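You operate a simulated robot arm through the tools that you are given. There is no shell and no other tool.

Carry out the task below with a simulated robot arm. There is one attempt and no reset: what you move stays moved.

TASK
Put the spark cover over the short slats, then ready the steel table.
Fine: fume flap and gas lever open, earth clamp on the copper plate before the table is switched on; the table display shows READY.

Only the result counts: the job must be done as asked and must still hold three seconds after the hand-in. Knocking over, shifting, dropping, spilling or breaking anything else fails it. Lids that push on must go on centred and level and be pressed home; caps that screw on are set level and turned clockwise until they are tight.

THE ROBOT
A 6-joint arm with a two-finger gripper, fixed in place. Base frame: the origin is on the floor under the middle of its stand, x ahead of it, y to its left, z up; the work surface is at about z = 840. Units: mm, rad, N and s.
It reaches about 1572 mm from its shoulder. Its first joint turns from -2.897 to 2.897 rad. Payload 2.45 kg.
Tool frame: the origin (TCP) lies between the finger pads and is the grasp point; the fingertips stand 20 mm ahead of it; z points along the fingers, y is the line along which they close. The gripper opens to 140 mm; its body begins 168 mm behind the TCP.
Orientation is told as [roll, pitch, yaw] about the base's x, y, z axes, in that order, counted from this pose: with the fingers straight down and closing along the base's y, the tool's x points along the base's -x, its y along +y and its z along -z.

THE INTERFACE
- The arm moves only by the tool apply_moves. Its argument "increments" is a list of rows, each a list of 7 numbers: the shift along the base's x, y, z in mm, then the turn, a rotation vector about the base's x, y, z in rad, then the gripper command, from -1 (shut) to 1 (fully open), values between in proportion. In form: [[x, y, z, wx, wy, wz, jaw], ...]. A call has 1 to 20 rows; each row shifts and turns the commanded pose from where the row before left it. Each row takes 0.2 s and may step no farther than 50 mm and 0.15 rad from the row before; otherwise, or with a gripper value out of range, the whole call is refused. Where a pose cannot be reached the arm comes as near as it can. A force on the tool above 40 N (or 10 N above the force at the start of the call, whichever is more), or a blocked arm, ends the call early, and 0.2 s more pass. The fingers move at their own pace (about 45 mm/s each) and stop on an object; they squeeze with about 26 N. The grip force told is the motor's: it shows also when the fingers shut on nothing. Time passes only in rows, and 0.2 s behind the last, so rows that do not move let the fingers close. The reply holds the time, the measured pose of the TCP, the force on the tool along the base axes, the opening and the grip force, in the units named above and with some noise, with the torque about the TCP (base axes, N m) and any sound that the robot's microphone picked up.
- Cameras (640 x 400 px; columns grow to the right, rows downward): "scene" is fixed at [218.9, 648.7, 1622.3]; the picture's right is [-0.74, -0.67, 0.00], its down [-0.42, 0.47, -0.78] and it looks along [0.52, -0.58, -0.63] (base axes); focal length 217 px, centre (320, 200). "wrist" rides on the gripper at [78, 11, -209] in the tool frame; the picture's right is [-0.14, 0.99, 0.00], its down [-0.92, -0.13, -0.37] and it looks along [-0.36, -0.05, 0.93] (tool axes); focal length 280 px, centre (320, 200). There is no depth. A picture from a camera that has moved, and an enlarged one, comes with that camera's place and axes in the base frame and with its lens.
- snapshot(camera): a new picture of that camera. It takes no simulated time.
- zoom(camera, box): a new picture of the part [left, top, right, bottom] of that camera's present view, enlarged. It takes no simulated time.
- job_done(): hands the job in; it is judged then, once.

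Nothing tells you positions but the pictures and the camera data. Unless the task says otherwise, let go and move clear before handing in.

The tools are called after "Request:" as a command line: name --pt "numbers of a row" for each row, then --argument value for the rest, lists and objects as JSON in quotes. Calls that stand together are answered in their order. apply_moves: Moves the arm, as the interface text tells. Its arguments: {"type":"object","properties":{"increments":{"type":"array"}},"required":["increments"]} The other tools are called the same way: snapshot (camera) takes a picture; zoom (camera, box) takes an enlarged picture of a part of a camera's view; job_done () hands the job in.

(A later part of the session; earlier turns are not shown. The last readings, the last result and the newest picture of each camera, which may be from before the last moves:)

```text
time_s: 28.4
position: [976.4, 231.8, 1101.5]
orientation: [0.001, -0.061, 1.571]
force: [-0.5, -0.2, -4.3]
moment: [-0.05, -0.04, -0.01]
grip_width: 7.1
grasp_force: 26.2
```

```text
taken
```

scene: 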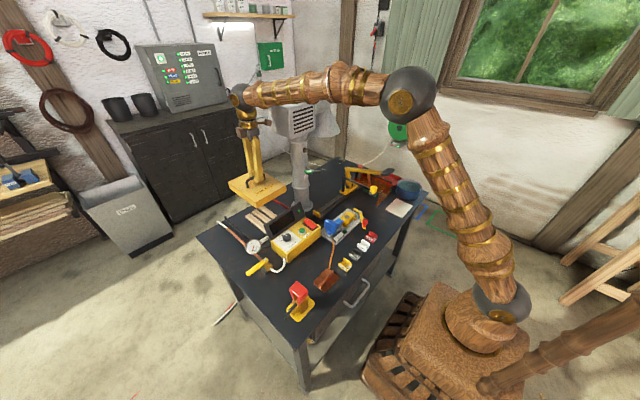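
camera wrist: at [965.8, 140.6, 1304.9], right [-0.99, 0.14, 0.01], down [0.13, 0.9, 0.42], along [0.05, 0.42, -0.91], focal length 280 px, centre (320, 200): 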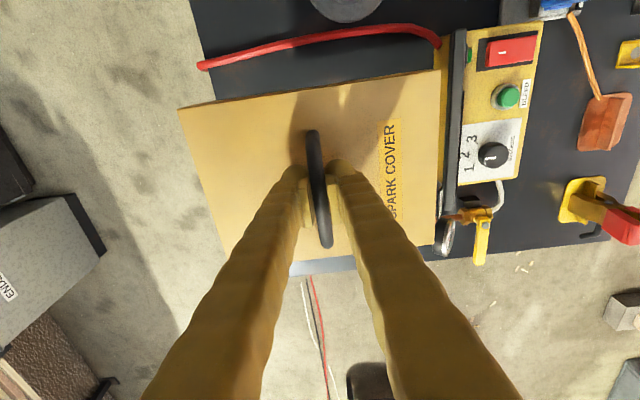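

Hovering above the slats. Descending to just above them and checking.

Request:
apply_moves --pt "0 0 -25 0 0 0 -1" --pt "0 1 -35 0 0 0 -1" --pt "0 0 -35 0 0 0 -1" --pt "0 0 -30 0 0 0 -1" --pt "0 0 -20 0 0 0 -1" --pt "0 0 -10 0 0 0 -1"

Request:
snapshot --camera "wrist"

Request:
zoom --camera "scene" --box '[200, 150, 340, 260]'

Request:
snapshot --camera "scene"

```text
time_s: 29.8
position: [977.0, 233.6, 947.9]
orientation: [0.0, -0.062, 1.57]
force: [0.1, -0.6, -5.1]
moment: [-0.02, -0.02, -0.01]
grip_width: 7.3
grasp_force: 26.1
```

```text
taken
camera wrist: at [966.4, 141.7, 1149.3], right [-0.99, 0.14, 0.01], down [0.13, 0.9, 0.42], along [0.05, 0.42, -0.91], focal length 280 px, centre (320, 200)
```

wrist: 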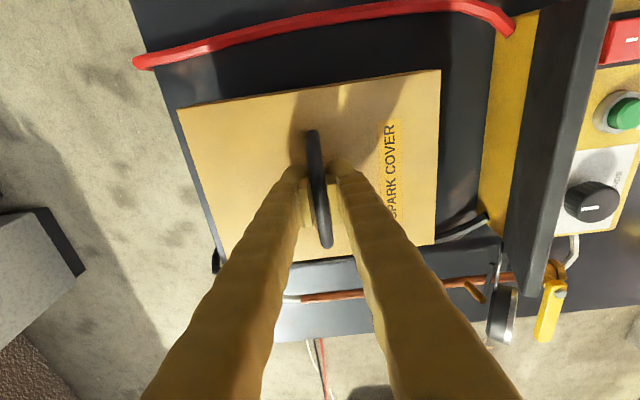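

```text
3.64 times, centred on (270, 205) of scene
camera zoom: at [218.9, 648.7, 1622.3], right [-0.74, -0.67, 0.0], down [-0.42, 0.47, -0.78], along [0.52, -0.58, -0.63], focal length 788 px, centre (502, 182)
```

zoom: 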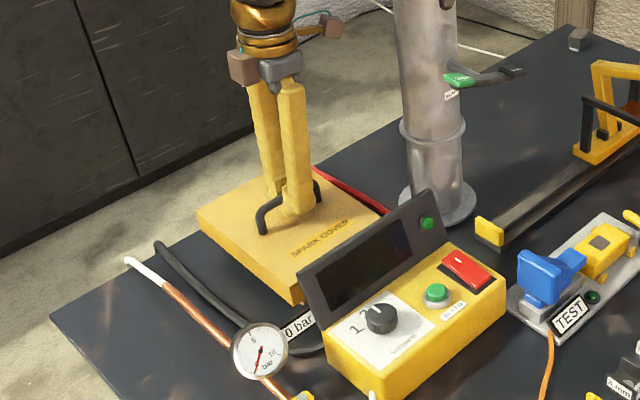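

```text
taken
```

scene: 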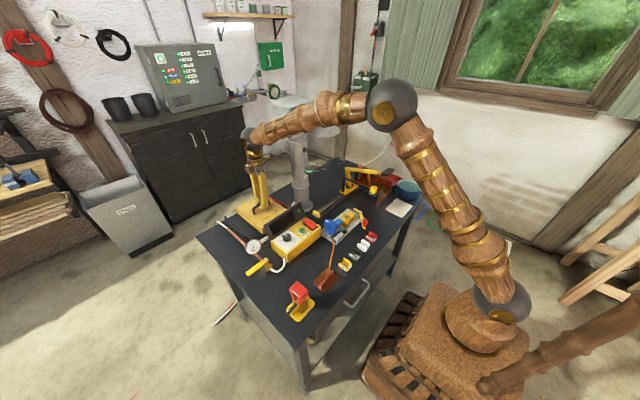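

Alignment looks right: the cover edges clear the red hose, black cable and display. Lowering it onto the table.

Request:
apply_moves --pt "0 0 -10 0 0 0 -1" --pt "0 0 -10 0 0 0 -1" --pt "0 0 -8 0 0 0 -1" --pt "0 0 -4 0 0 0 -1" --pt "0 0 -3 0 0 0 -1" --pt "0 0 0 0 0 0 -1"

Request:
snapshot --camera "wrist"

Request:
zoom --camera "scene" --box '[200, 150, 340, 260]'

```text
time_s: 31.2
position: [977.4, 232.8, 912.8]
orientation: [0.0, -0.062, 1.571]
force: [0.1, -0.1, -4.5]
moment: [-0.02, 0.03, 0.02]
grip_width: 7.2
grasp_force: 26.7
```

```text
taken
camera wrist: at [966.9, 142.1, 1114.6], right [-0.99, 0.14, 0.01], down [0.13, 0.9, 0.42], along [0.05, 0.42, -0.91], focal length 280 px, centre (320, 200)
```

wrist: 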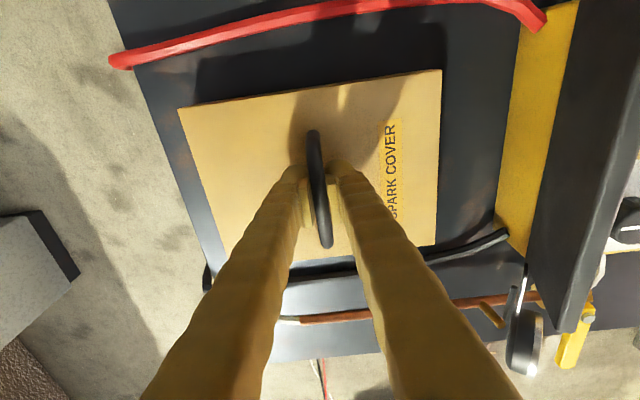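

```text
3.64 times, centred on (270, 205) of scene
camera zoom: at [218.9, 648.7, 1622.3], right [-0.74, -0.67, 0.0], down [-0.42, 0.47, -0.78], along [0.52, -0.58, -0.63], focal length 788 px, centre (502, 182)
```

zoom: 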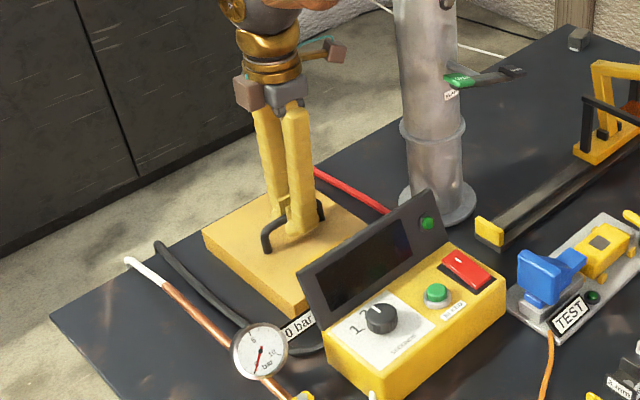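

Nearly on the table (weight is still on the gripper). Lowering by small steps.

Request:
apply_moves --pt "0 0 -1 0 0 0 -1" --pt "0 0 -1 0 0 0 -1" --pt "0 0 0 0 0 0 -1"

```text
time_s: 32.0
position: [975.6, 233.5, 911.6]
orientation: [-0.001, -0.06, 1.571]
force: [-6.0, -4.6, 22.4]
moment: [-0.01, 0.03, -0.01]
grip_width: 7.3
grasp_force: 25.8
```

The cover is seated at the same height it rested at originally. Releasing and rising.

Request:
apply_moves --pt "0 0 1 0 0 0 -1" --pt "0 0 0 0 0 0 -0.4" --pt "0 0 0 0 0 0 -0.4" --pt "0 0 0 0 0 0 -0.4" --pt "0 0 15 0 0 0 -0.4" --pt "0 0 35 0 0 0 -0.4" --pt "0 0 45 0 0 0 -0.4" --pt "0 0 45 0 0 0 -0.4" --pt "0 0 45 0 0 0 -0.4" --pt "0 0 45 0 0 0 -0.4"

Request:
snapshot --camera "wrist"

Request:
zoom --camera "scene" --box '[200, 150, 340, 260]'

```text
time_s: 34.2
position: [977.0, 232.4, 1142.1]
orientation: [0.0, -0.061, 1.572]
force: [0.1, -0.2, -0.7]
moment: [0.01, 0.04, 0.0]
grip_width: 41.9
grasp_force: 0.1
```

```text
taken
camera wrist: at [966.8, 140.6, 1344.0], right [-0.99, 0.14, 0.01], down [0.13, 0.9, 0.42], along [0.05, 0.42, -0.91], focal length 280 px, centre (320, 200)
```

wrist: 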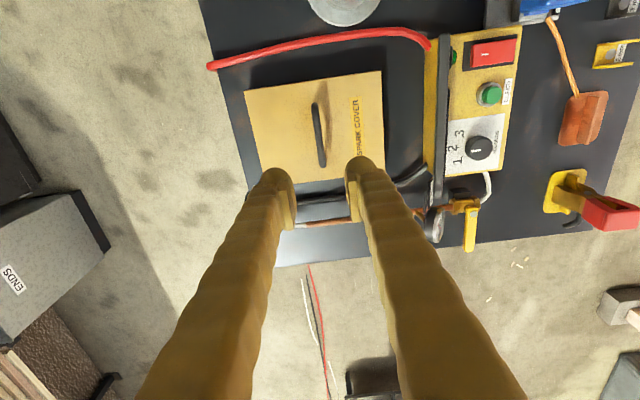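

```text
3.64 times, centred on (270, 205) of scene
camera zoom: at [218.9, 648.7, 1622.3], right [-0.74, -0.67, 0.0], down [-0.42, 0.47, -0.78], along [0.52, -0.58, -0.63], focal length 788 px, centre (502, 182)
```

zoom: 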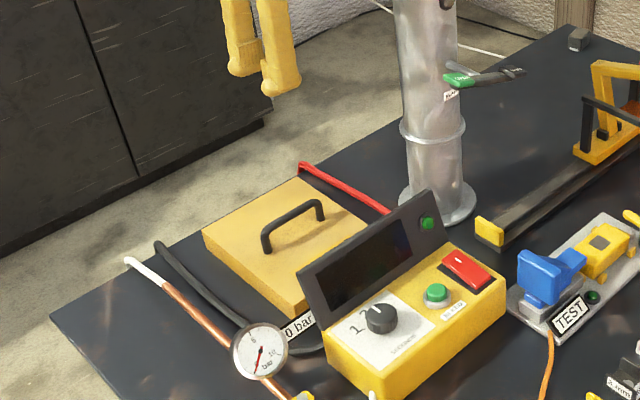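

The cover sits flat over the slats and nothing is disturbed. Next the fume flap: I'll back out, shut the fingers and lean them forward so the gripper stays clear of the fume head, then press the OPEN end down.

Request:
apply_moves --pt "-20 0 20 -0.03 0 0 -0.4" --pt "-40 0 15 -0.03 0 0 -1" --pt "-40 0 15 0 0 0 -1" --pt "-40 0 15 0 0 0 -1" --pt "-40 0 15 0 0 0 -1" --pt "-40 0 10 0 0 0 -1" --pt "-40 0 0 0 0 0 -1" --pt "-40 0 0 0 0 0 -1" --pt "0 -40 0 0 -0.15 0 -1" --pt "0 -40 0 0 -0.15 0 -1" --pt "0 -40 0 0 -0.15 0 -1" --pt "0 -38 0 0 -0.15 0 -1"

Request:
snapshot --camera "wrist"

Request:
snapshot --camera "scene"

```text
time_s: 36.8
position: [675.5, 73.6, 1230.5]
orientation: [-0.601, 0.002, 1.572]
force: [0.4, -0.4, -0.6]
moment: [0.0, 0.01, 0.04]
grip_width: 0.0
grasp_force: 26.2
```

```text
taken
camera wrist: at [549.8, -4.1, 1395.7], right [-0.82, 0.14, -0.56], down [-0.1, 0.92, 0.38], along [0.57, 0.37, -0.74], focal length 280 px, centre (320, 200)
```

wrist: 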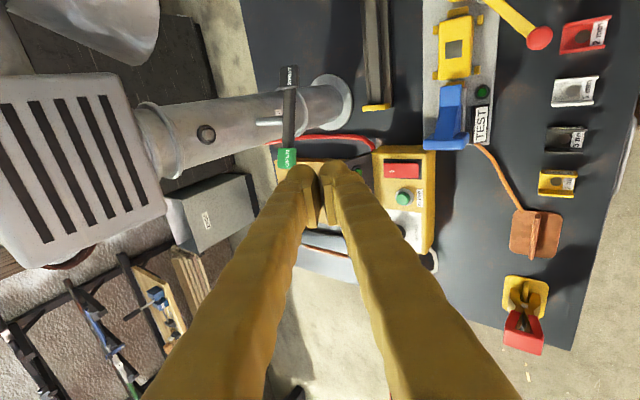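

```text
taken
```

scene: 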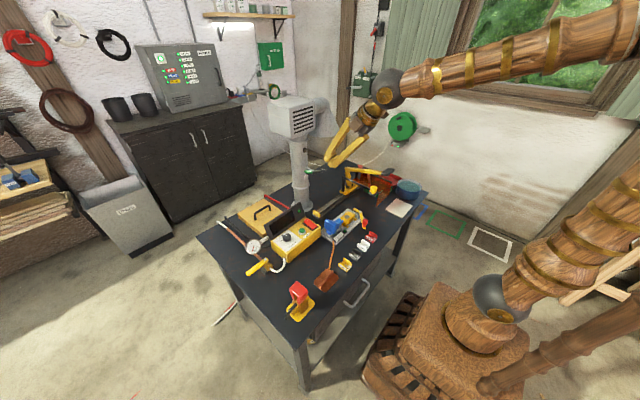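

Request:
apply_moves --pt "42 0 -10 0 0 0 -1" --pt "42 0 -20 0 0 0 -1" --pt "32 0 -25 0 0 0 -1"

Request:
snapshot --camera "wrist"

Request:
zoom --camera "scene" --box '[240, 80, 400, 200]'

```text
time_s: 37.6
position: [793.9, 74.2, 1175.6]
orientation: [-0.601, -0.001, 1.571]
force: [-0.5, -0.2, 0.0]
moment: [0.02, 0.02, -0.01]
grip_width: 0.0
grasp_force: 26.0
```

```text
taken
camera wrist: at [666.7, -5.1, 1341.4], right [-0.82, 0.14, -0.56], down [-0.1, 0.92, 0.38], along [0.57, 0.37, -0.74], focal length 280 px, centre (320, 200)
```

wrist: 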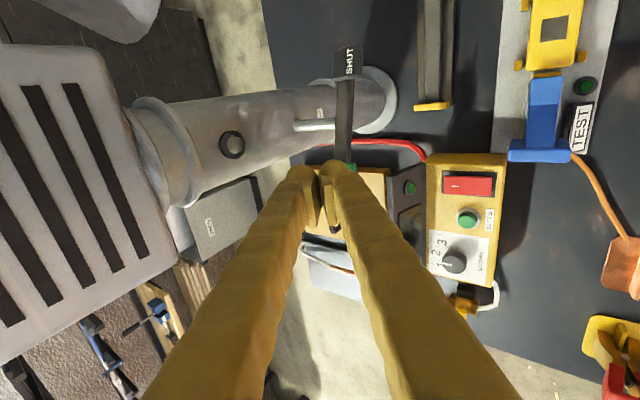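

```text
3.33 times, centred on (320, 140) of scene
camera zoom: at [218.9, 648.7, 1622.3], right [-0.74, -0.67, 0.0], down [-0.42, 0.47, -0.78], along [0.52, -0.58, -0.63], focal length 722 px, centre (320, 400)
```

zoom: 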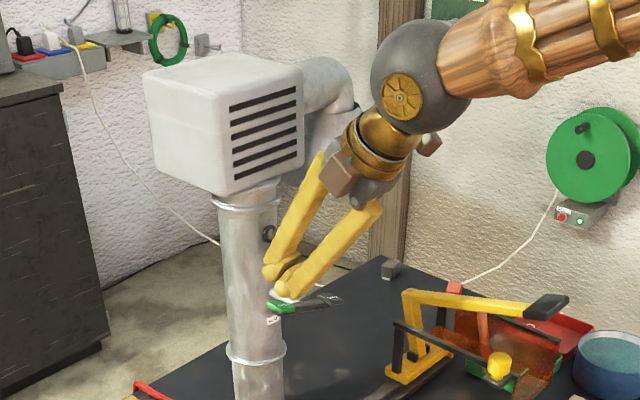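

Fingertips are right above the OPEN pad. Pressing down gradually.

Request:
apply_moves --pt "0 0 -10 0 0 0 -1" --pt "0 0 -10 0 0 0 -1" --pt "0 0 -6 0 0 0 -1" --pt "0 0 -5 0 0 0 -1" --pt "0 0 -5 0 0 0 -1" --pt "0 0 -5 0 0 0 -1" --pt "0 0 -5 0 0 0 -1"

Request:
zoom --camera "scene" --box '[240, 80, 400, 200]'

Request:
snapshot --camera "wrist"

```text
time_s: 39.2
position: [792.5, 75.2, 1131.7]
orientation: [-0.6, 0.0, 1.572]
force: [0.2, 0.2, 0.6]
moment: [-0.03, -0.05, 0.02]
grip_width: 0.1
grasp_force: 25.9
```

```text
3.33 times, centred on (320, 140) of scene
camera zoom: at [218.9, 648.7, 1622.3], right [-0.74, -0.67, 0.0], down [-0.42, 0.47, -0.78], along [0.52, -0.58, -0.63], focal length 722 px, centre (320, 400)
```

zoom: 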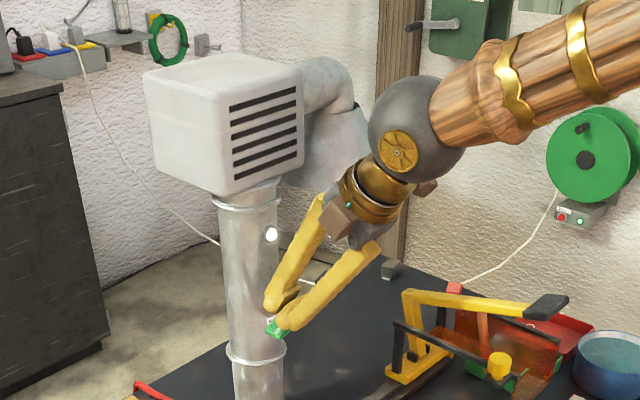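

```text
taken
camera wrist: at [666.3, -3.8, 1295.2], right [-0.82, 0.14, -0.56], down [-0.1, 0.92, 0.38], along [0.57, 0.37, -0.74], focal length 280 px, centre (320, 200)
```

wrist: 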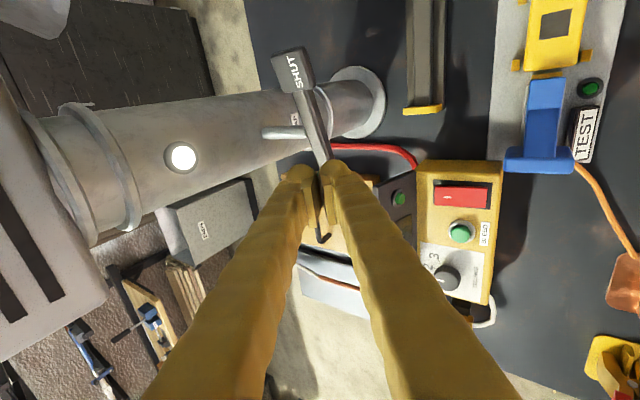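

The flap rocker has snapped over: the SHUT end is up and the lamp on the column is lit. Backing off upward and looking at it before moving to the gas valve.

Request:
apply_moves --pt "-5 0 20 0 0 0 -1" --pt "-20 0 30 0 0 0 -1" --pt "-40 0 20 0 0 0 -1" --pt "-40 0 0 0 0 0 -1" --pt "-30 0 0 0 0 0 -1"

Request:
zoom --camera "scene" --box '[240, 80, 400, 200]'

Request:
snapshot --camera "wrist"

```text
time_s: 40.4
position: [656.4, 75.7, 1199.4]
orientation: [-0.599, 0.001, 1.572]
force: [-0.1, 0.0, -1.1]
moment: [-0.01, 0.01, -0.02]
grip_width: 0.0
grasp_force: 26.1
```

```text
3.33 times, centred on (320, 140) of scene
camera zoom: at [218.9, 648.7, 1622.3], right [-0.74, -0.67, 0.0], down [-0.42, 0.47, -0.78], along [0.52, -0.58, -0.63], focal length 722 px, centre (320, 400)
```

zoom: 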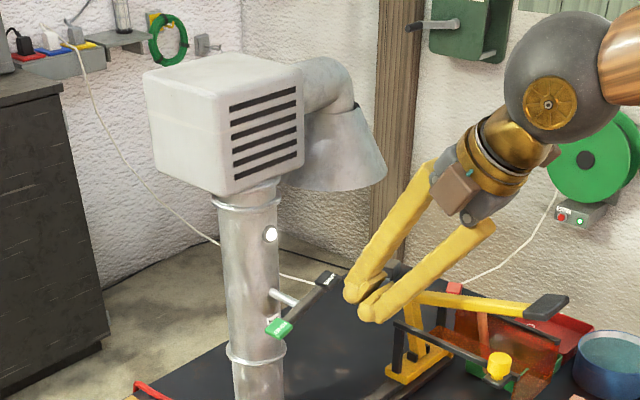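

```text
taken
camera wrist: at [531.3, -3.3, 1364.4], right [-0.82, 0.14, -0.56], down [-0.1, 0.92, 0.38], along [0.57, 0.37, -0.74], focal length 280 px, centre (320, 200)
```

wrist: 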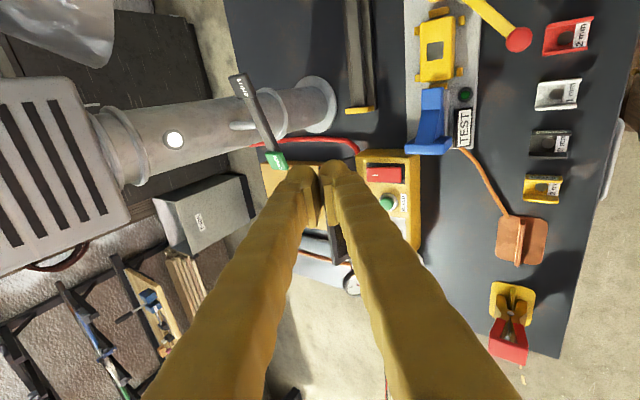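

Flap is open. Now to the gas lever (pivot about (724, 409), pointing +y toward the table edge, z ≈ 903). I'll straighten the gripper and move to its far side to look.

Request:
apply_moves --pt "0 40 0 0 0.15 0 -1" --pt "0 45 0 0 0.15 0 -1" --pt "0 45 0 0 0.15 0 -1" --pt "0 45 0 0 0.15 0 -1" --pt "20 45 0 0 0 0 -1" --pt "20 45 0 0 0 0 -1" --pt "20 45 0 0 0 0 -1" --pt "20 45 -20 0 0 0 -1" --pt "20 40 -30 0 0 0 -1" --pt "4 10 -40 0 0 0 -1"

Request:
snapshot --camera "wrist"

Request:
snapshot --camera "scene"

```text
refused: row 8 steps farther than a row can; nothing moved
```

```text
taken
camera wrist: at [531.3, -3.3, 1364.4], right [-0.82, 0.14, -0.56], down [-0.1, 0.92, 0.38], along [0.57, 0.37, -0.74], focal length 280 px, centre (320, 200)
```

wrist: 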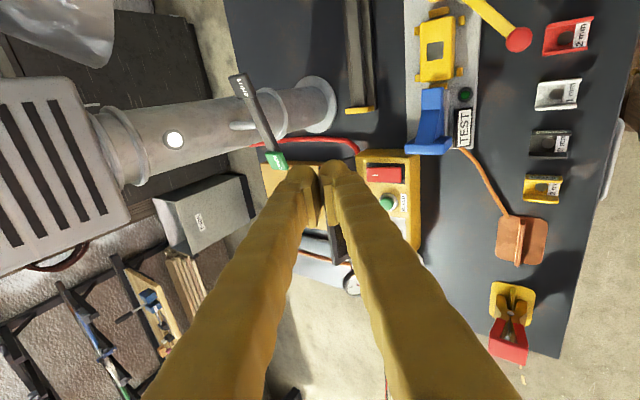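

```text
taken
```

scene: 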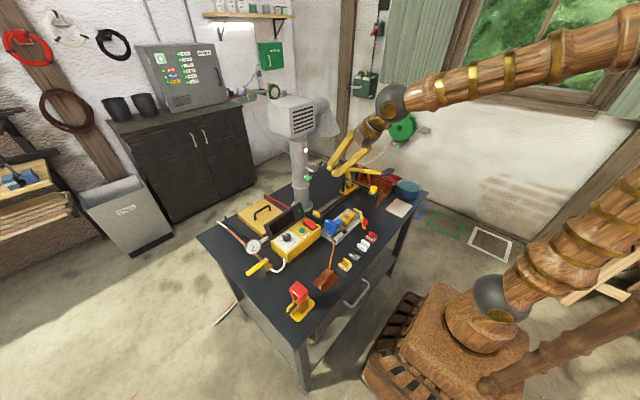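

One row was too long; nothing moved. Sending the same path with shorter steps.

Request:
apply_moves --pt "0 40 0 0 0.15 0 -1" --pt "0 45 0 0 0.15 0 -1" --pt "0 45 0 0 0.15 0 -1" --pt "0 45 0 0 0.15 0 -1" --pt "20 45 0 0 0 0 -1" --pt "20 45 0 0 0 0 -1" --pt "20 45 0 0 0 0 -1" --pt "20 45 0 0 0 0 -1" --pt "20 40 0 0 0 0 -1" --pt "4 10 -45 0 0 0 -1" --pt "0 0 -45 0 0 0 -1"

Request:
snapshot --camera "wrist"

Request:
snapshot --camera "scene"

```text
time_s: 42.8
position: [760.9, 480.2, 1109.5]
orientation: [0.0, -0.002, 1.57]
force: [-0.8, 0.1, 0.1]
moment: [0.01, -0.02, -0.01]
grip_width: 0.1
grasp_force: 26.3
```

```text
taken
camera wrist: at [750.8, 401.9, 1317.9], right [-0.99, 0.14, 0.0], down [0.13, 0.92, 0.37], along [0.05, 0.37, -0.93], focal length 280 px, centre (320, 200)
```

wrist: 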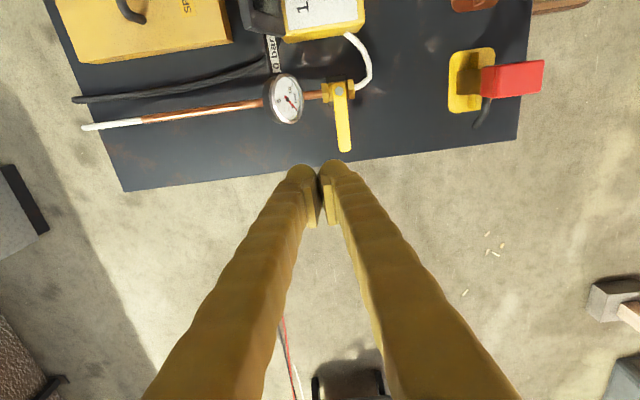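

```text
taken
```

scene: 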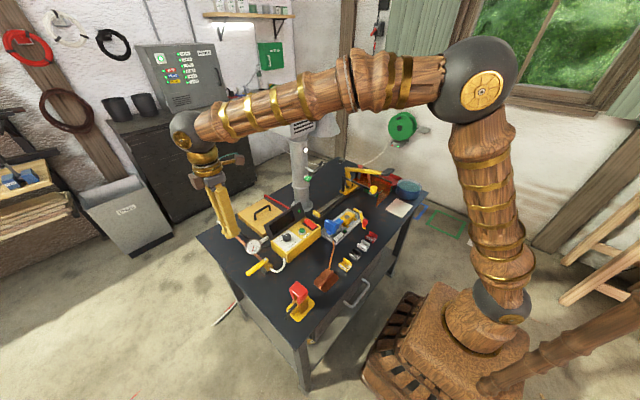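

Request:
zoom --camera "wrist" --box '[240, 20, 400, 180]'

Request:
zoom --camera "wrist" --box '[430, 30, 560, 140]'

Request:
zoom --camera "scene" --box '[200, 210, 320, 290]'

```text
2.50 times, centred on (320, 100) of wrist
camera zoom: at [750.8, 401.9, 1317.9], right [-0.99, 0.14, 0.0], down [0.13, 0.92, 0.37], along [0.05, 0.37, -0.93], focal length 701 px, centre (320, 450)
```

zoom: 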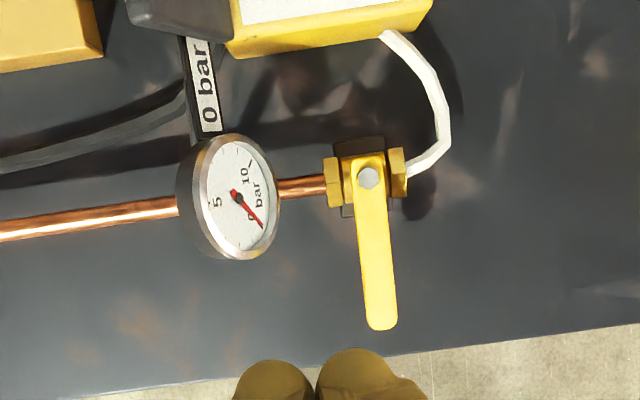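

```text
3.64 times, centred on (495, 85) of wrist
camera zoom: at [750.8, 401.9, 1317.9], right [-0.99, 0.14, 0.0], down [0.13, 0.92, 0.37], along [0.05, 0.37, -0.93], focal length 1020 px, centre (-316, 618)
```

zoom: 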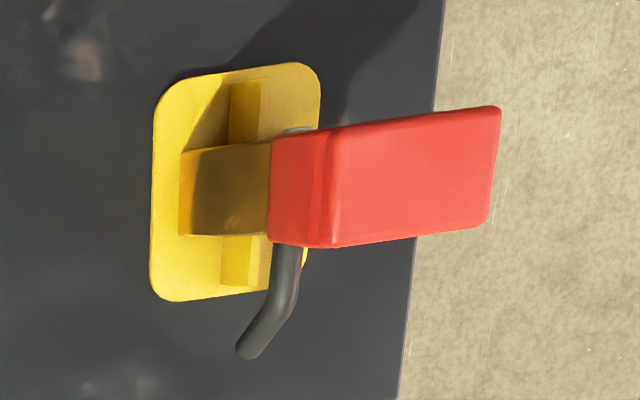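

```text
5.00 times, centred on (260, 250) of scene
camera zoom: at [218.9, 648.7, 1622.3], right [-0.74, -0.67, 0.0], down [-0.42, 0.47, -0.78], along [0.52, -0.58, -0.63], focal length 1084 px, centre (620, -50)
```

zoom: 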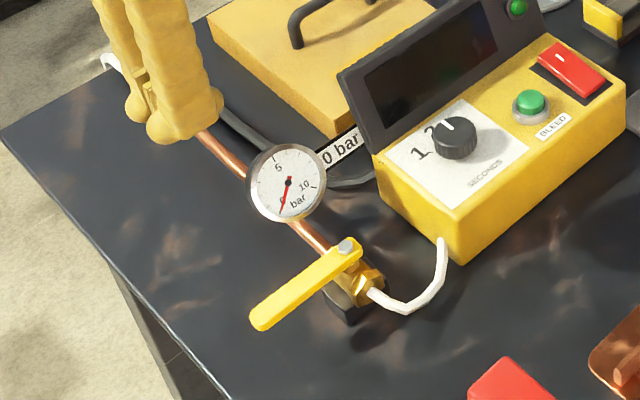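

The lever is at right angles to the pipe; toward +x the gauge is in the way, so it opens toward −x. I'll lower the closed fingers on its +x side near the tip, then sweep it round.

Request:
apply_moves --pt "14 -5 -40 0 0 0 -1" --pt "0 0 -45 0 0 0 -1" --pt "0 0 -45 0 0 0 -1" --pt "0 0 -40 0 0 0 -1" --pt "0 0 -20 0 0 0 -1" --pt "0 0 -11 0 0 0 -1"

Request:
snapshot --camera "wrist"

Request:
zoom --camera "scene" --box '[200, 190, 320, 290]'

```text
time_s: 44.2
position: [777.1, 476.9, 908.4]
orientation: [0.0, -0.002, 1.57]
force: [-0.5, -1.0, 0.1]
moment: [-0.01, 0.0, -0.02]
grip_width: 0.0
grasp_force: 25.8
```

```text
taken
camera wrist: at [766.0, 397.1, 1116.4], right [-0.99, 0.14, 0.0], down [0.13, 0.92, 0.37], along [0.05, 0.37, -0.93], focal length 280 px, centre (320, 200)
```

wrist: 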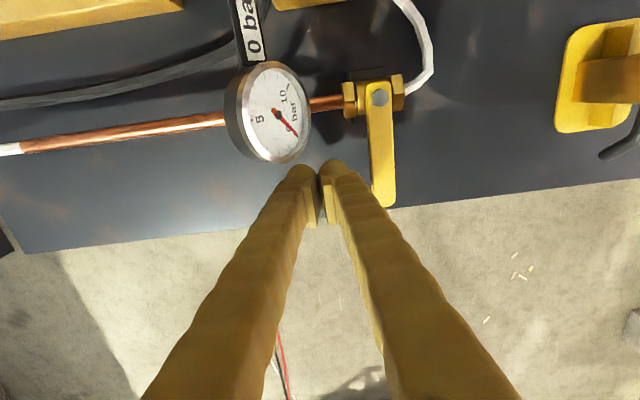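

```text
4.00 times, centred on (260, 240) of scene
camera zoom: at [218.9, 648.7, 1622.3], right [-0.74, -0.67, 0.0], down [-0.42, 0.47, -0.78], along [0.52, -0.58, -0.63], focal length 867 px, centre (560, 40)
```

zoom: 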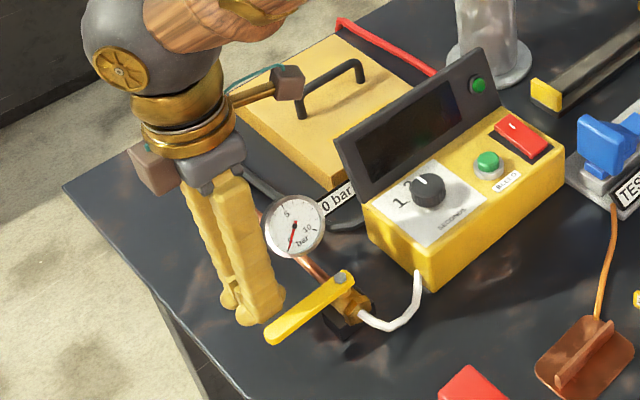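

Request:
apply_moves --pt "-12 -3 0 0 0 0 -1" --pt "-10 2 0 0 0 0 -1" --pt "-10 3 0 0 0 0 -1" --pt "-10 3 0 0 0 0 -1"

Request:
snapshot --camera "wrist"

```text
time_s: 45.2
position: [733.7, 480.4, 909.7]
orientation: [0.001, -0.001, 1.572]
force: [0.1, -0.6, 0.2]
moment: [0.0, -0.02, -0.01]
grip_width: 0.0
grasp_force: 26.2
```

```text
taken
camera wrist: at [723.8, 401.5, 1116.7], right [-0.99, 0.14, 0.0], down [0.13, 0.92, 0.37], along [0.05, 0.37, -0.93], focal length 280 px, centre (320, 200)
```

wrist: 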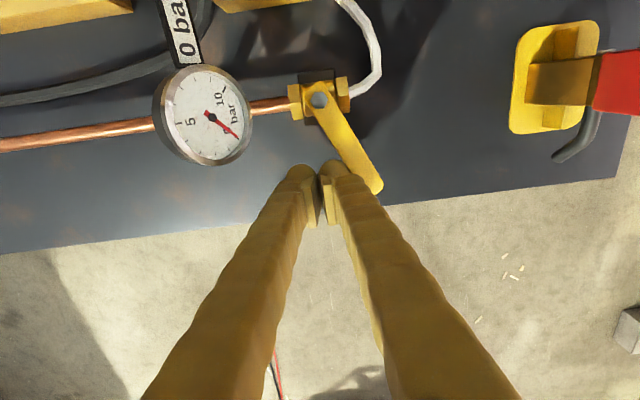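

The lever turns freely that way. Continuing the sweep.

Request:
apply_moves --pt "-12 -4 0 0 0 0 -1" --pt "-12 -5 0 0 0 0 -1" --pt "-10 -7 0 0 0 0 -1" --pt "-8 -9 0 0 0 0 -1" --pt "-6 -9 0 0 0 0 -1"

Request:
snapshot --camera "wrist"

```text
time_s: 46.4
position: [686.8, 446.5, 909.2]
orientation: [0.0, 0.0, 1.572]
force: [-0.1, 0.1, -0.1]
moment: [0.02, 0.01, 0.01]
grip_width: 0.0
grasp_force: 26.1
```

```text
taken
camera wrist: at [676.0, 367.2, 1116.8], right [-0.99, 0.14, 0.0], down [0.13, 0.92, 0.37], along [0.05, 0.37, -0.93], focal length 280 px, centre (320, 200)
```

wrist: 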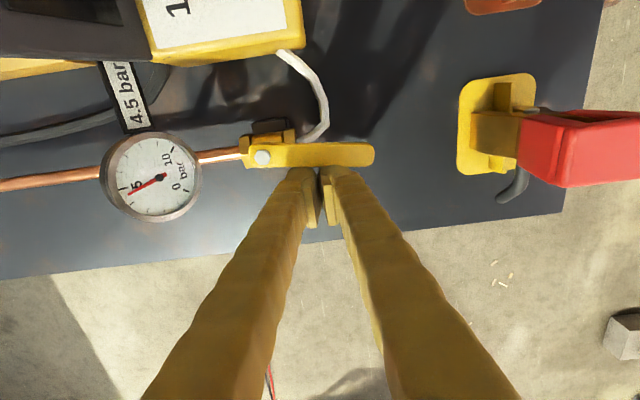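

The gauge now shows 4.5 bar; the lever looks nearly along the pipe. Zooming to see whether it is at its stop.

Request:
zoom --camera "wrist" --box '[80, 50, 400, 250]'

Request:
zoom --camera "scene" --box '[220, 200, 340, 290]'

```text
2.00 times, centred on (240, 150) of wrist
camera zoom: at [676.0, 367.2, 1116.8], right [-0.99, 0.14, 0.0], down [0.13, 0.92, 0.37], along [0.05, 0.37, -0.93], focal length 561 px, centre (480, 300)
```

zoom: 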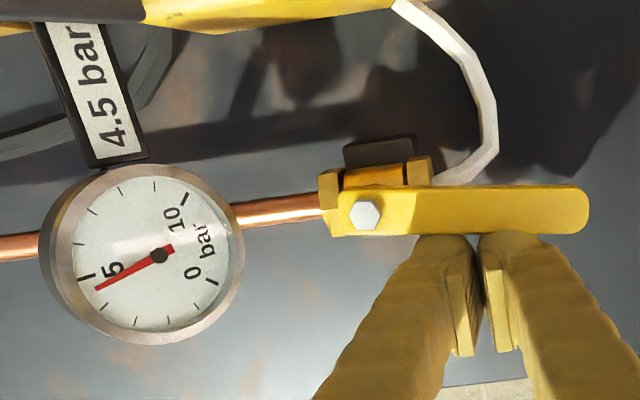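

```text
4.44 times, centred on (280, 245) of scene
camera zoom: at [218.9, 648.7, 1622.3], right [-0.74, -0.67, 0.0], down [-0.42, 0.47, -0.78], along [0.52, -0.58, -0.63], focal length 963 px, centre (498, 0)
```

zoom: 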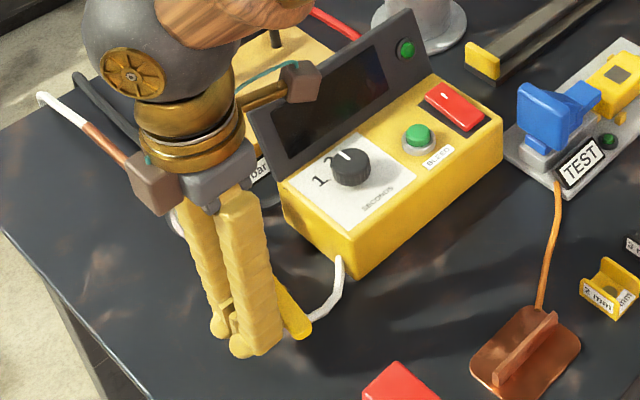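

The lever seems a few degrees short of its stop. Nudging it further.

Request:
apply_moves --pt "-3 -4 0 0 0 0 -1" --pt "-3 -4 0 0 0 0 -1" --pt "0 -2 0 0 0 0 -1" --pt "0 -2 0 0 0 0 -1"

Request:
zoom --camera "wrist" --box '[80, 50, 400, 250]'

```text
time_s: 47.3
position: [681.3, 439.1, 908.9]
orientation: [-0.003, -0.004, 1.573]
force: [2.2, 13.8, -3.6]
moment: [0.24, -0.03, 0.06]
grip_width: 6.1
grasp_force: 29.7
stopped in row 4: the force on the tool passed its limit at 45 N (the readings are from after the stop); the commanded pose is now the measured one
```

```text
2.00 times, centred on (240, 150) of wrist
camera zoom: at [670.0, 359.3, 1116.5], right [-0.99, 0.14, 0.0], down [0.13, 0.92, 0.37], along [0.05, 0.37, -0.93], focal length 561 px, centre (480, 300)
```

zoom: 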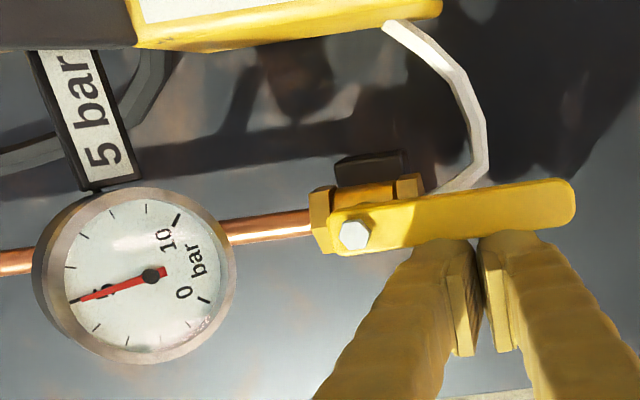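

5 bar and the lever is now parallel with the pipe, against its stop. Backing off and rising, then moving to look at the earth clamp.

Request:
apply_moves --pt "0 5 0 0 0 0 -1" --pt "0 15 0 0 0 0 -1" --pt "0 10 20 0 0 0 -1" --pt "0 0 40 0 0 0 -1" --pt "0 0 45 0 0 0 -1" --pt "0 0 45 0 0 0 -1" --pt "0 0 45 0 0 0 -1"

Request:
snapshot --camera "wrist"

Request:
zoom --camera "scene" --box '[220, 200, 400, 330]'

```text
time_s: 48.9
position: [678.9, 469.6, 1105.1]
orientation: [-0.003, -0.003, 1.573]
force: [0.0, 0.0, -0.6]
moment: [-0.01, 0.0, -0.04]
grip_width: 0.0
grasp_force: 29.6
```

```text
taken
camera wrist: at [669.4, 388.6, 1312.5], right [-0.99, 0.14, 0.0], down [0.13, 0.92, 0.37], along [0.05, 0.37, -0.93], focal length 280 px, centre (320, 200)
```

wrist: 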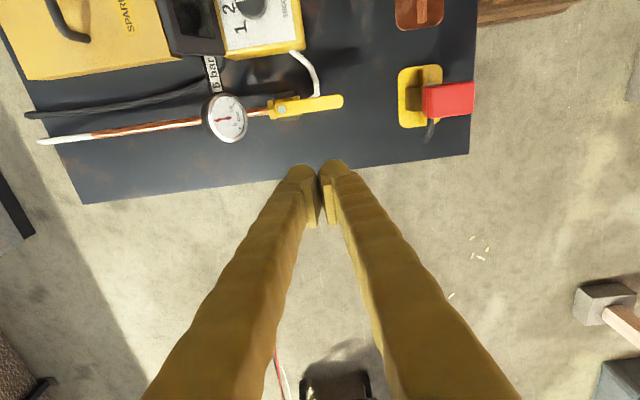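

```text
3.08 times, centred on (310, 265) of scene
camera zoom: at [218.9, 648.7, 1622.3], right [-0.74, -0.67, 0.0], down [-0.42, 0.47, -0.78], along [0.52, -0.58, -0.63], focal length 667 px, centre (351, 0)
```

zoom: 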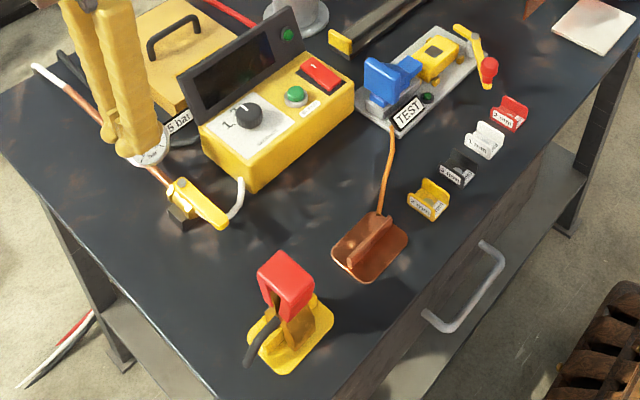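

Request:
zoom --camera "scene" --box '[275, 265, 335, 330]'

Request:
zoom --camera "scene" --box '[305, 250, 355, 300]'

Request:
apply_moves --pt "-40 -15 20 0 0 0 0" --pt "-40 -15 20 0 0 0 0" --pt "-40 -15 20 0 0 0 0" --pt "-40 0 0 0 0 0 0"

Request:
snapshot --camera "wrist"

```text
6.15 times, centred on (305, 298) of scene
camera zoom: at [218.9, 648.7, 1622.3], right [-0.74, -0.67, 0.0], down [-0.42, 0.47, -0.78], along [0.52, -0.58, -0.63], focal length 1334 px, centre (412, -400)
```

zoom: 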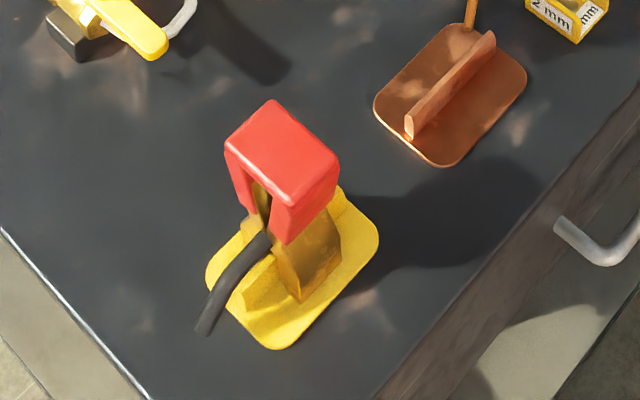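

```text
8.00 times, centred on (330, 275) of scene
camera zoom: at [218.9, 648.7, 1622.3], right [-0.74, -0.67, 0.0], down [-0.42, 0.47, -0.78], along [0.52, -0.58, -0.63], focal length 1734 px, centre (240, -400)
```

zoom: 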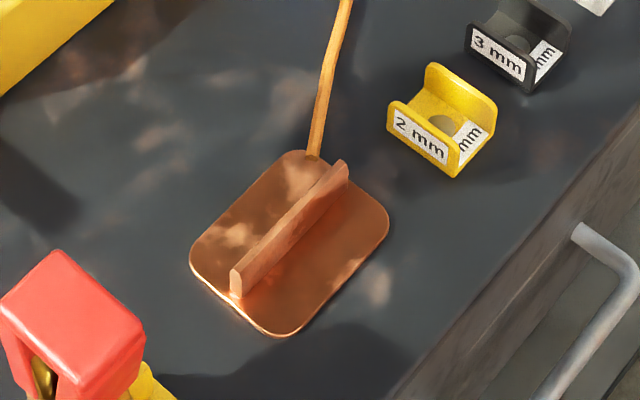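

```text
time_s: 49.9
position: [521.1, 422.7, 1164.1]
orientation: [-0.001, -0.004, 1.569]
force: [0.6, 0.2, -0.4]
moment: [-0.02, 0.01, 0.01]
grip_width: 70.1
grasp_force: 0.1
```

```text
taken
camera wrist: at [510.3, 343.1, 1371.6], right [-0.99, 0.14, 0.0], down [0.13, 0.92, 0.37], along [0.05, 0.37, -0.93], focal length 280 px, centre (320, 200)
```

wrist: 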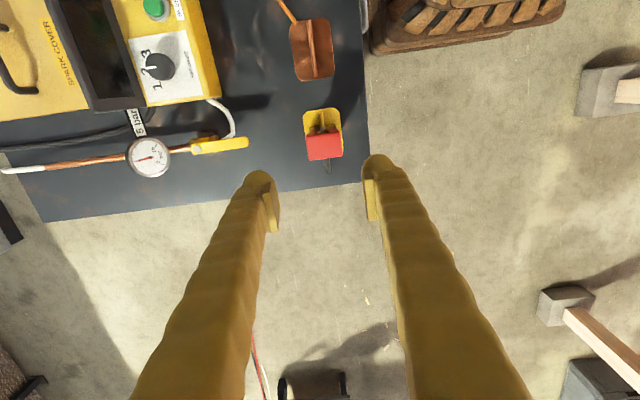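

Request:
zoom --camera "wrist" --box '[280, 95, 370, 185]'

Request:
zoom --camera "wrist" --box '[270, 0, 360, 90]'

```text
4.44 times, centred on (325, 140) of wrist
camera zoom: at [510.3, 343.1, 1371.6], right [-0.99, 0.14, 0.0], down [0.13, 0.92, 0.37], along [0.05, 0.37, -0.93], focal length 1246 px, centre (298, 467)
```

zoom: 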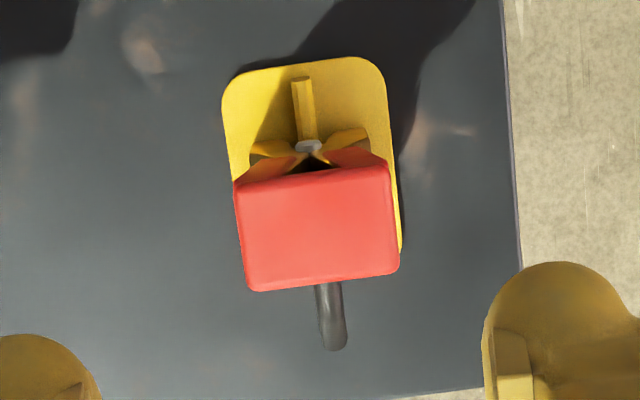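

```text
4.44 times, centred on (315, 45) of wrist
camera zoom: at [510.3, 343.1, 1371.6], right [-0.99, 0.14, 0.0], down [0.13, 0.92, 0.37], along [0.05, 0.37, -0.93], focal length 1246 px, centre (342, 889)
```

zoom: 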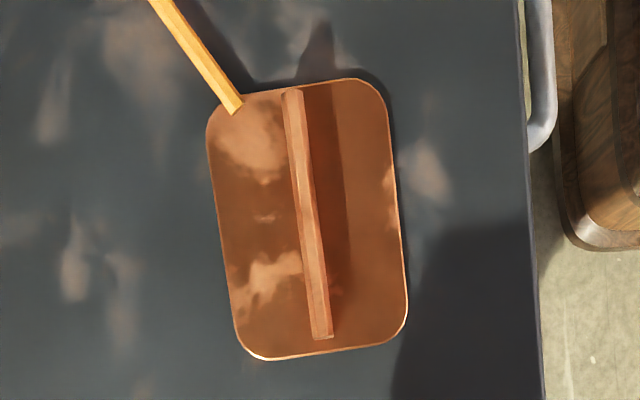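

The clamp's red handle is an inverted U, about 51 mm wide in x (489–540), 35 mm in y (405–440), top at z ≈ 952, centred at (515, 422). The copper fin is 139 mm further toward −y with the same x and direction. I'll descend over the clamp with the jaws open along x.

Request:
apply_moves --pt "-3 0 -40 0 0 0 0.2" --pt "-3 0 -40 0 0 0 0.2" --pt "0 0 -40 0 0 0 0.2" --pt "0 0 -30 0 0 0 0.2"

Request:
snapshot --camera "wrist"

Request:
zoom --camera "scene" --box '[250, 240, 350, 340]'

```text
time_s: 50.9
position: [515.9, 423.2, 1014.8]
orientation: [-0.001, -0.004, 1.572]
force: [0.5, 0.5, -0.2]
moment: [-0.01, 0.0, 0.01]
grip_width: 83.9
grasp_force: 0.2
```

```text
taken
camera wrist: at [505.0, 343.6, 1222.0], right [-0.99, 0.14, 0.0], down [0.13, 0.92, 0.37], along [0.05, 0.37, -0.93], focal length 280 px, centre (320, 200)
```

wrist: 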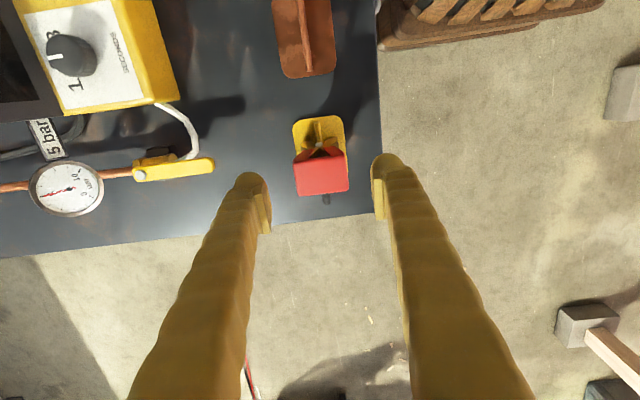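

```text
4.00 times, centred on (300, 290) of scene
camera zoom: at [218.9, 648.7, 1622.3], right [-0.74, -0.67, 0.0], down [-0.42, 0.47, -0.78], along [0.52, -0.58, -0.63], focal length 867 px, centre (400, -160)
```

zoom: 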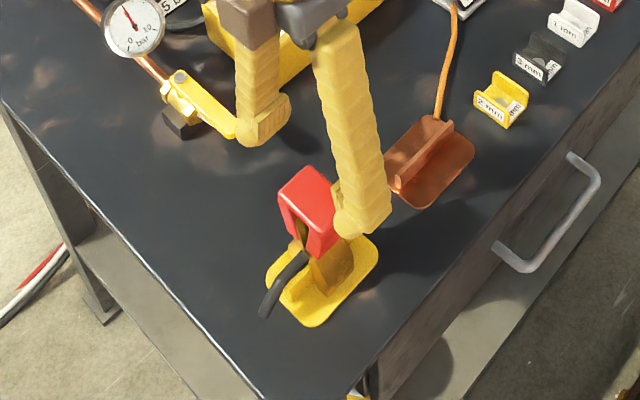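

Request:
zoom --camera "wrist" --box '[270, 100, 370, 220]'

Request:
apply_moves --pt "0 1 -30 0 0 0 0.2" --pt "0 0 -25 0 0 0 0.2"

Request:
zoom --camera "wrist" --box '[240, 100, 400, 240]'

Request:
zoom --camera "scene" --box '[260, 250, 340, 330]'

```text
3.33 times, centred on (320, 160) of wrist
camera zoom: at [505.0, 343.6, 1222.0], right [-0.99, 0.14, 0.0], down [0.13, 0.92, 0.37], along [0.05, 0.37, -0.93], focal length 935 px, centre (320, 333)
```

zoom: 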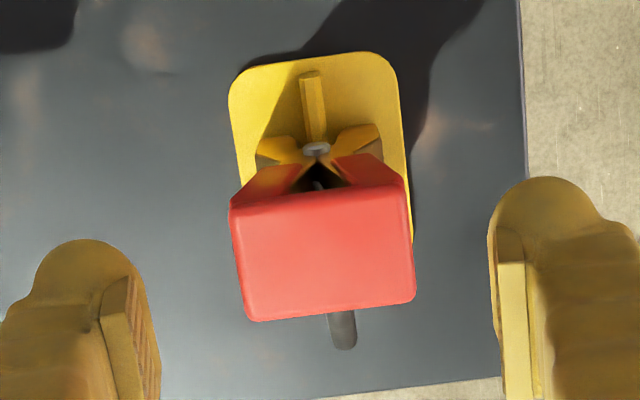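

```text
time_s: 51.5
position: [515.4, 423.9, 958.8]
orientation: [-0.004, -0.006, 1.573]
force: [0.5, -0.4, 1.0]
moment: [0.04, -0.04, -0.01]
grip_width: 84.1
grasp_force: 0.0
```

```text
2.86 times, centred on (320, 170) of wrist
camera zoom: at [504.2, 343.6, 1166.8], right [-0.99, 0.14, 0.0], down [0.13, 0.92, 0.37], along [0.05, 0.37, -0.93], focal length 801 px, centre (320, 286)
```

zoom: 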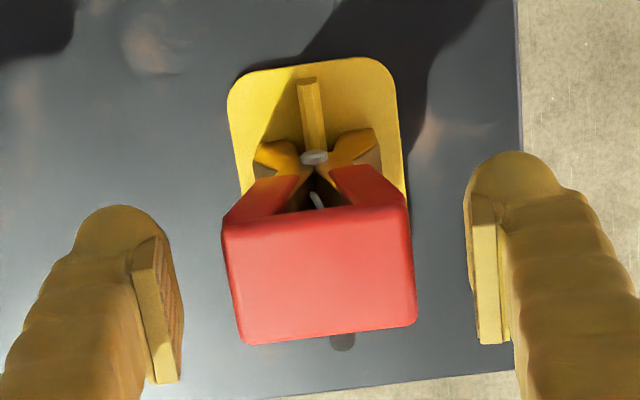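

```text
5.00 times, centred on (300, 290) of scene
camera zoom: at [218.9, 648.7, 1622.3], right [-0.74, -0.67, 0.0], down [-0.42, 0.47, -0.78], along [0.52, -0.58, -0.63], focal length 1084 px, centre (420, -250)
```

zoom: 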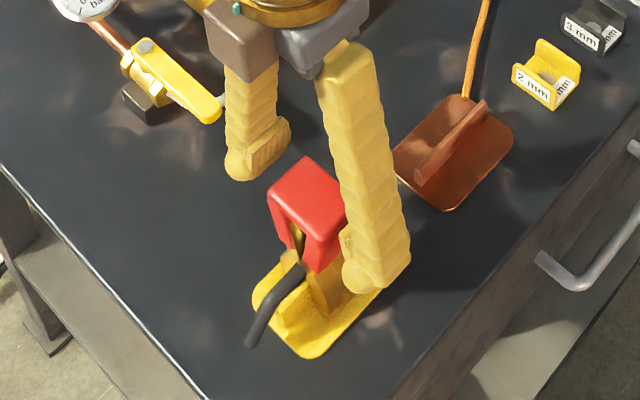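

The clamp is centred between the fingers. Descending to handle height and closing gently.

Request:
apply_moves --pt "0 0 -15 0 0 0 0.2" --pt "0 0 -14 0 0 0 0.2" --pt "0 0 0 0 0 0 -0.1"

Request:
zoom --camera "wrist" --box '[240, 100, 400, 240]'

Request:
zoom --camera "scene" --box '[260, 250, 340, 330]'

```text
time_s: 52.3
position: [514.2, 424.5, 930.2]
orientation: [-0.001, -0.003, 1.572]
force: [0.4, -0.7, -0.7]
moment: [0.0, 0.01, 0.0]
grip_width: 63.2
grasp_force: 0.0
```

```text
2.86 times, centred on (320, 170) of wrist
camera zoom: at [504.0, 344.4, 1137.8], right [-0.99, 0.14, 0.0], down [0.13, 0.92, 0.37], along [0.05, 0.37, -0.93], focal length 801 px, centre (320, 286)
```

zoom: 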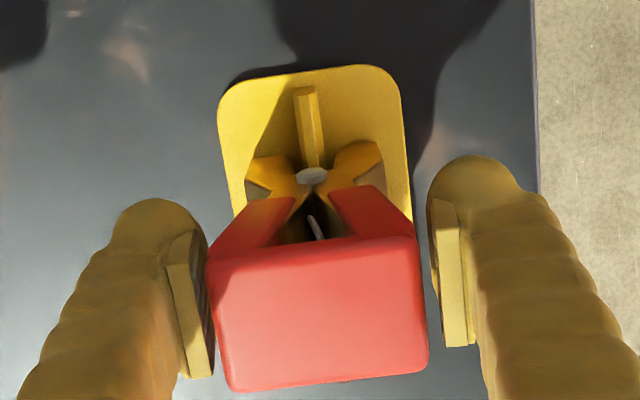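

```text
5.00 times, centred on (300, 290) of scene
camera zoom: at [218.9, 648.7, 1622.3], right [-0.74, -0.67, 0.0], down [-0.42, 0.47, -0.78], along [0.52, -0.58, -0.63], focal length 1084 px, centre (420, -250)
```

zoom: 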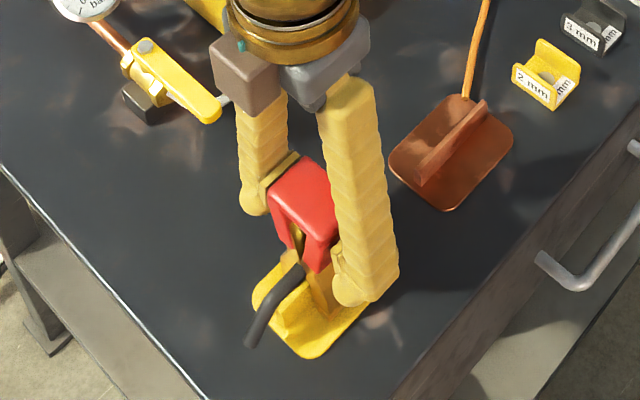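

Request:
apply_moves --pt "0 0 0 0 0 0 -1" --pt "0 0 0 0 0 0 -1" --pt "0 0 0 0 0 0 -1" --pt "0 0 0 0 0 0 -1"

Request:
zoom --camera "wrist" --box '[240, 100, 400, 240]'

Request:
zoom --camera "scene" --box '[260, 250, 340, 330]'

```text
time_s: 53.3
position: [514.6, 424.4, 931.0]
orientation: [-0.001, -0.004, 1.571]
force: [0.2, 0.8, -0.1]
moment: [-0.02, 0.0, 0.01]
grip_width: 53.5
grasp_force: 26.5
```

```text
2.86 times, centred on (320, 170) of wrist
camera zoom: at [504.0, 344.4, 1137.9], right [-0.99, 0.14, 0.0], down [0.13, 0.92, 0.37], along [0.05, 0.37, -0.93], focal length 801 px, centre (320, 286)
```

zoom: 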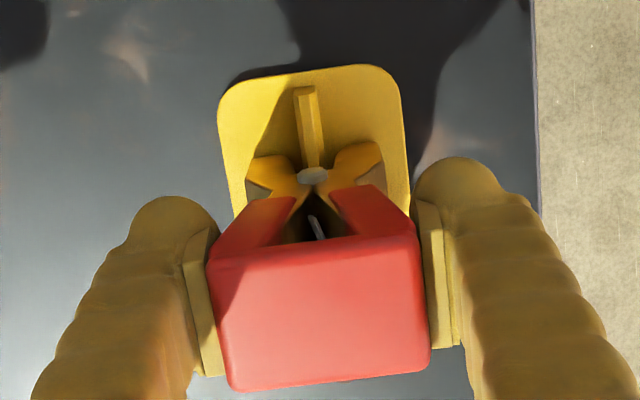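

```text
5.00 times, centred on (300, 290) of scene
camera zoom: at [218.9, 648.7, 1622.3], right [-0.74, -0.67, 0.0], down [-0.42, 0.47, -0.78], along [0.52, -0.58, -0.63], focal length 1084 px, centre (420, -250)
```

zoom: 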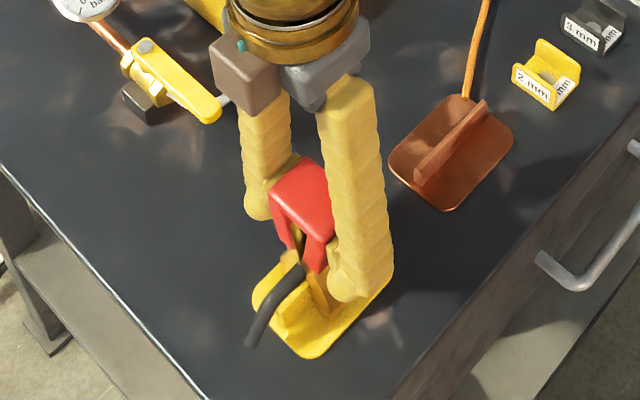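

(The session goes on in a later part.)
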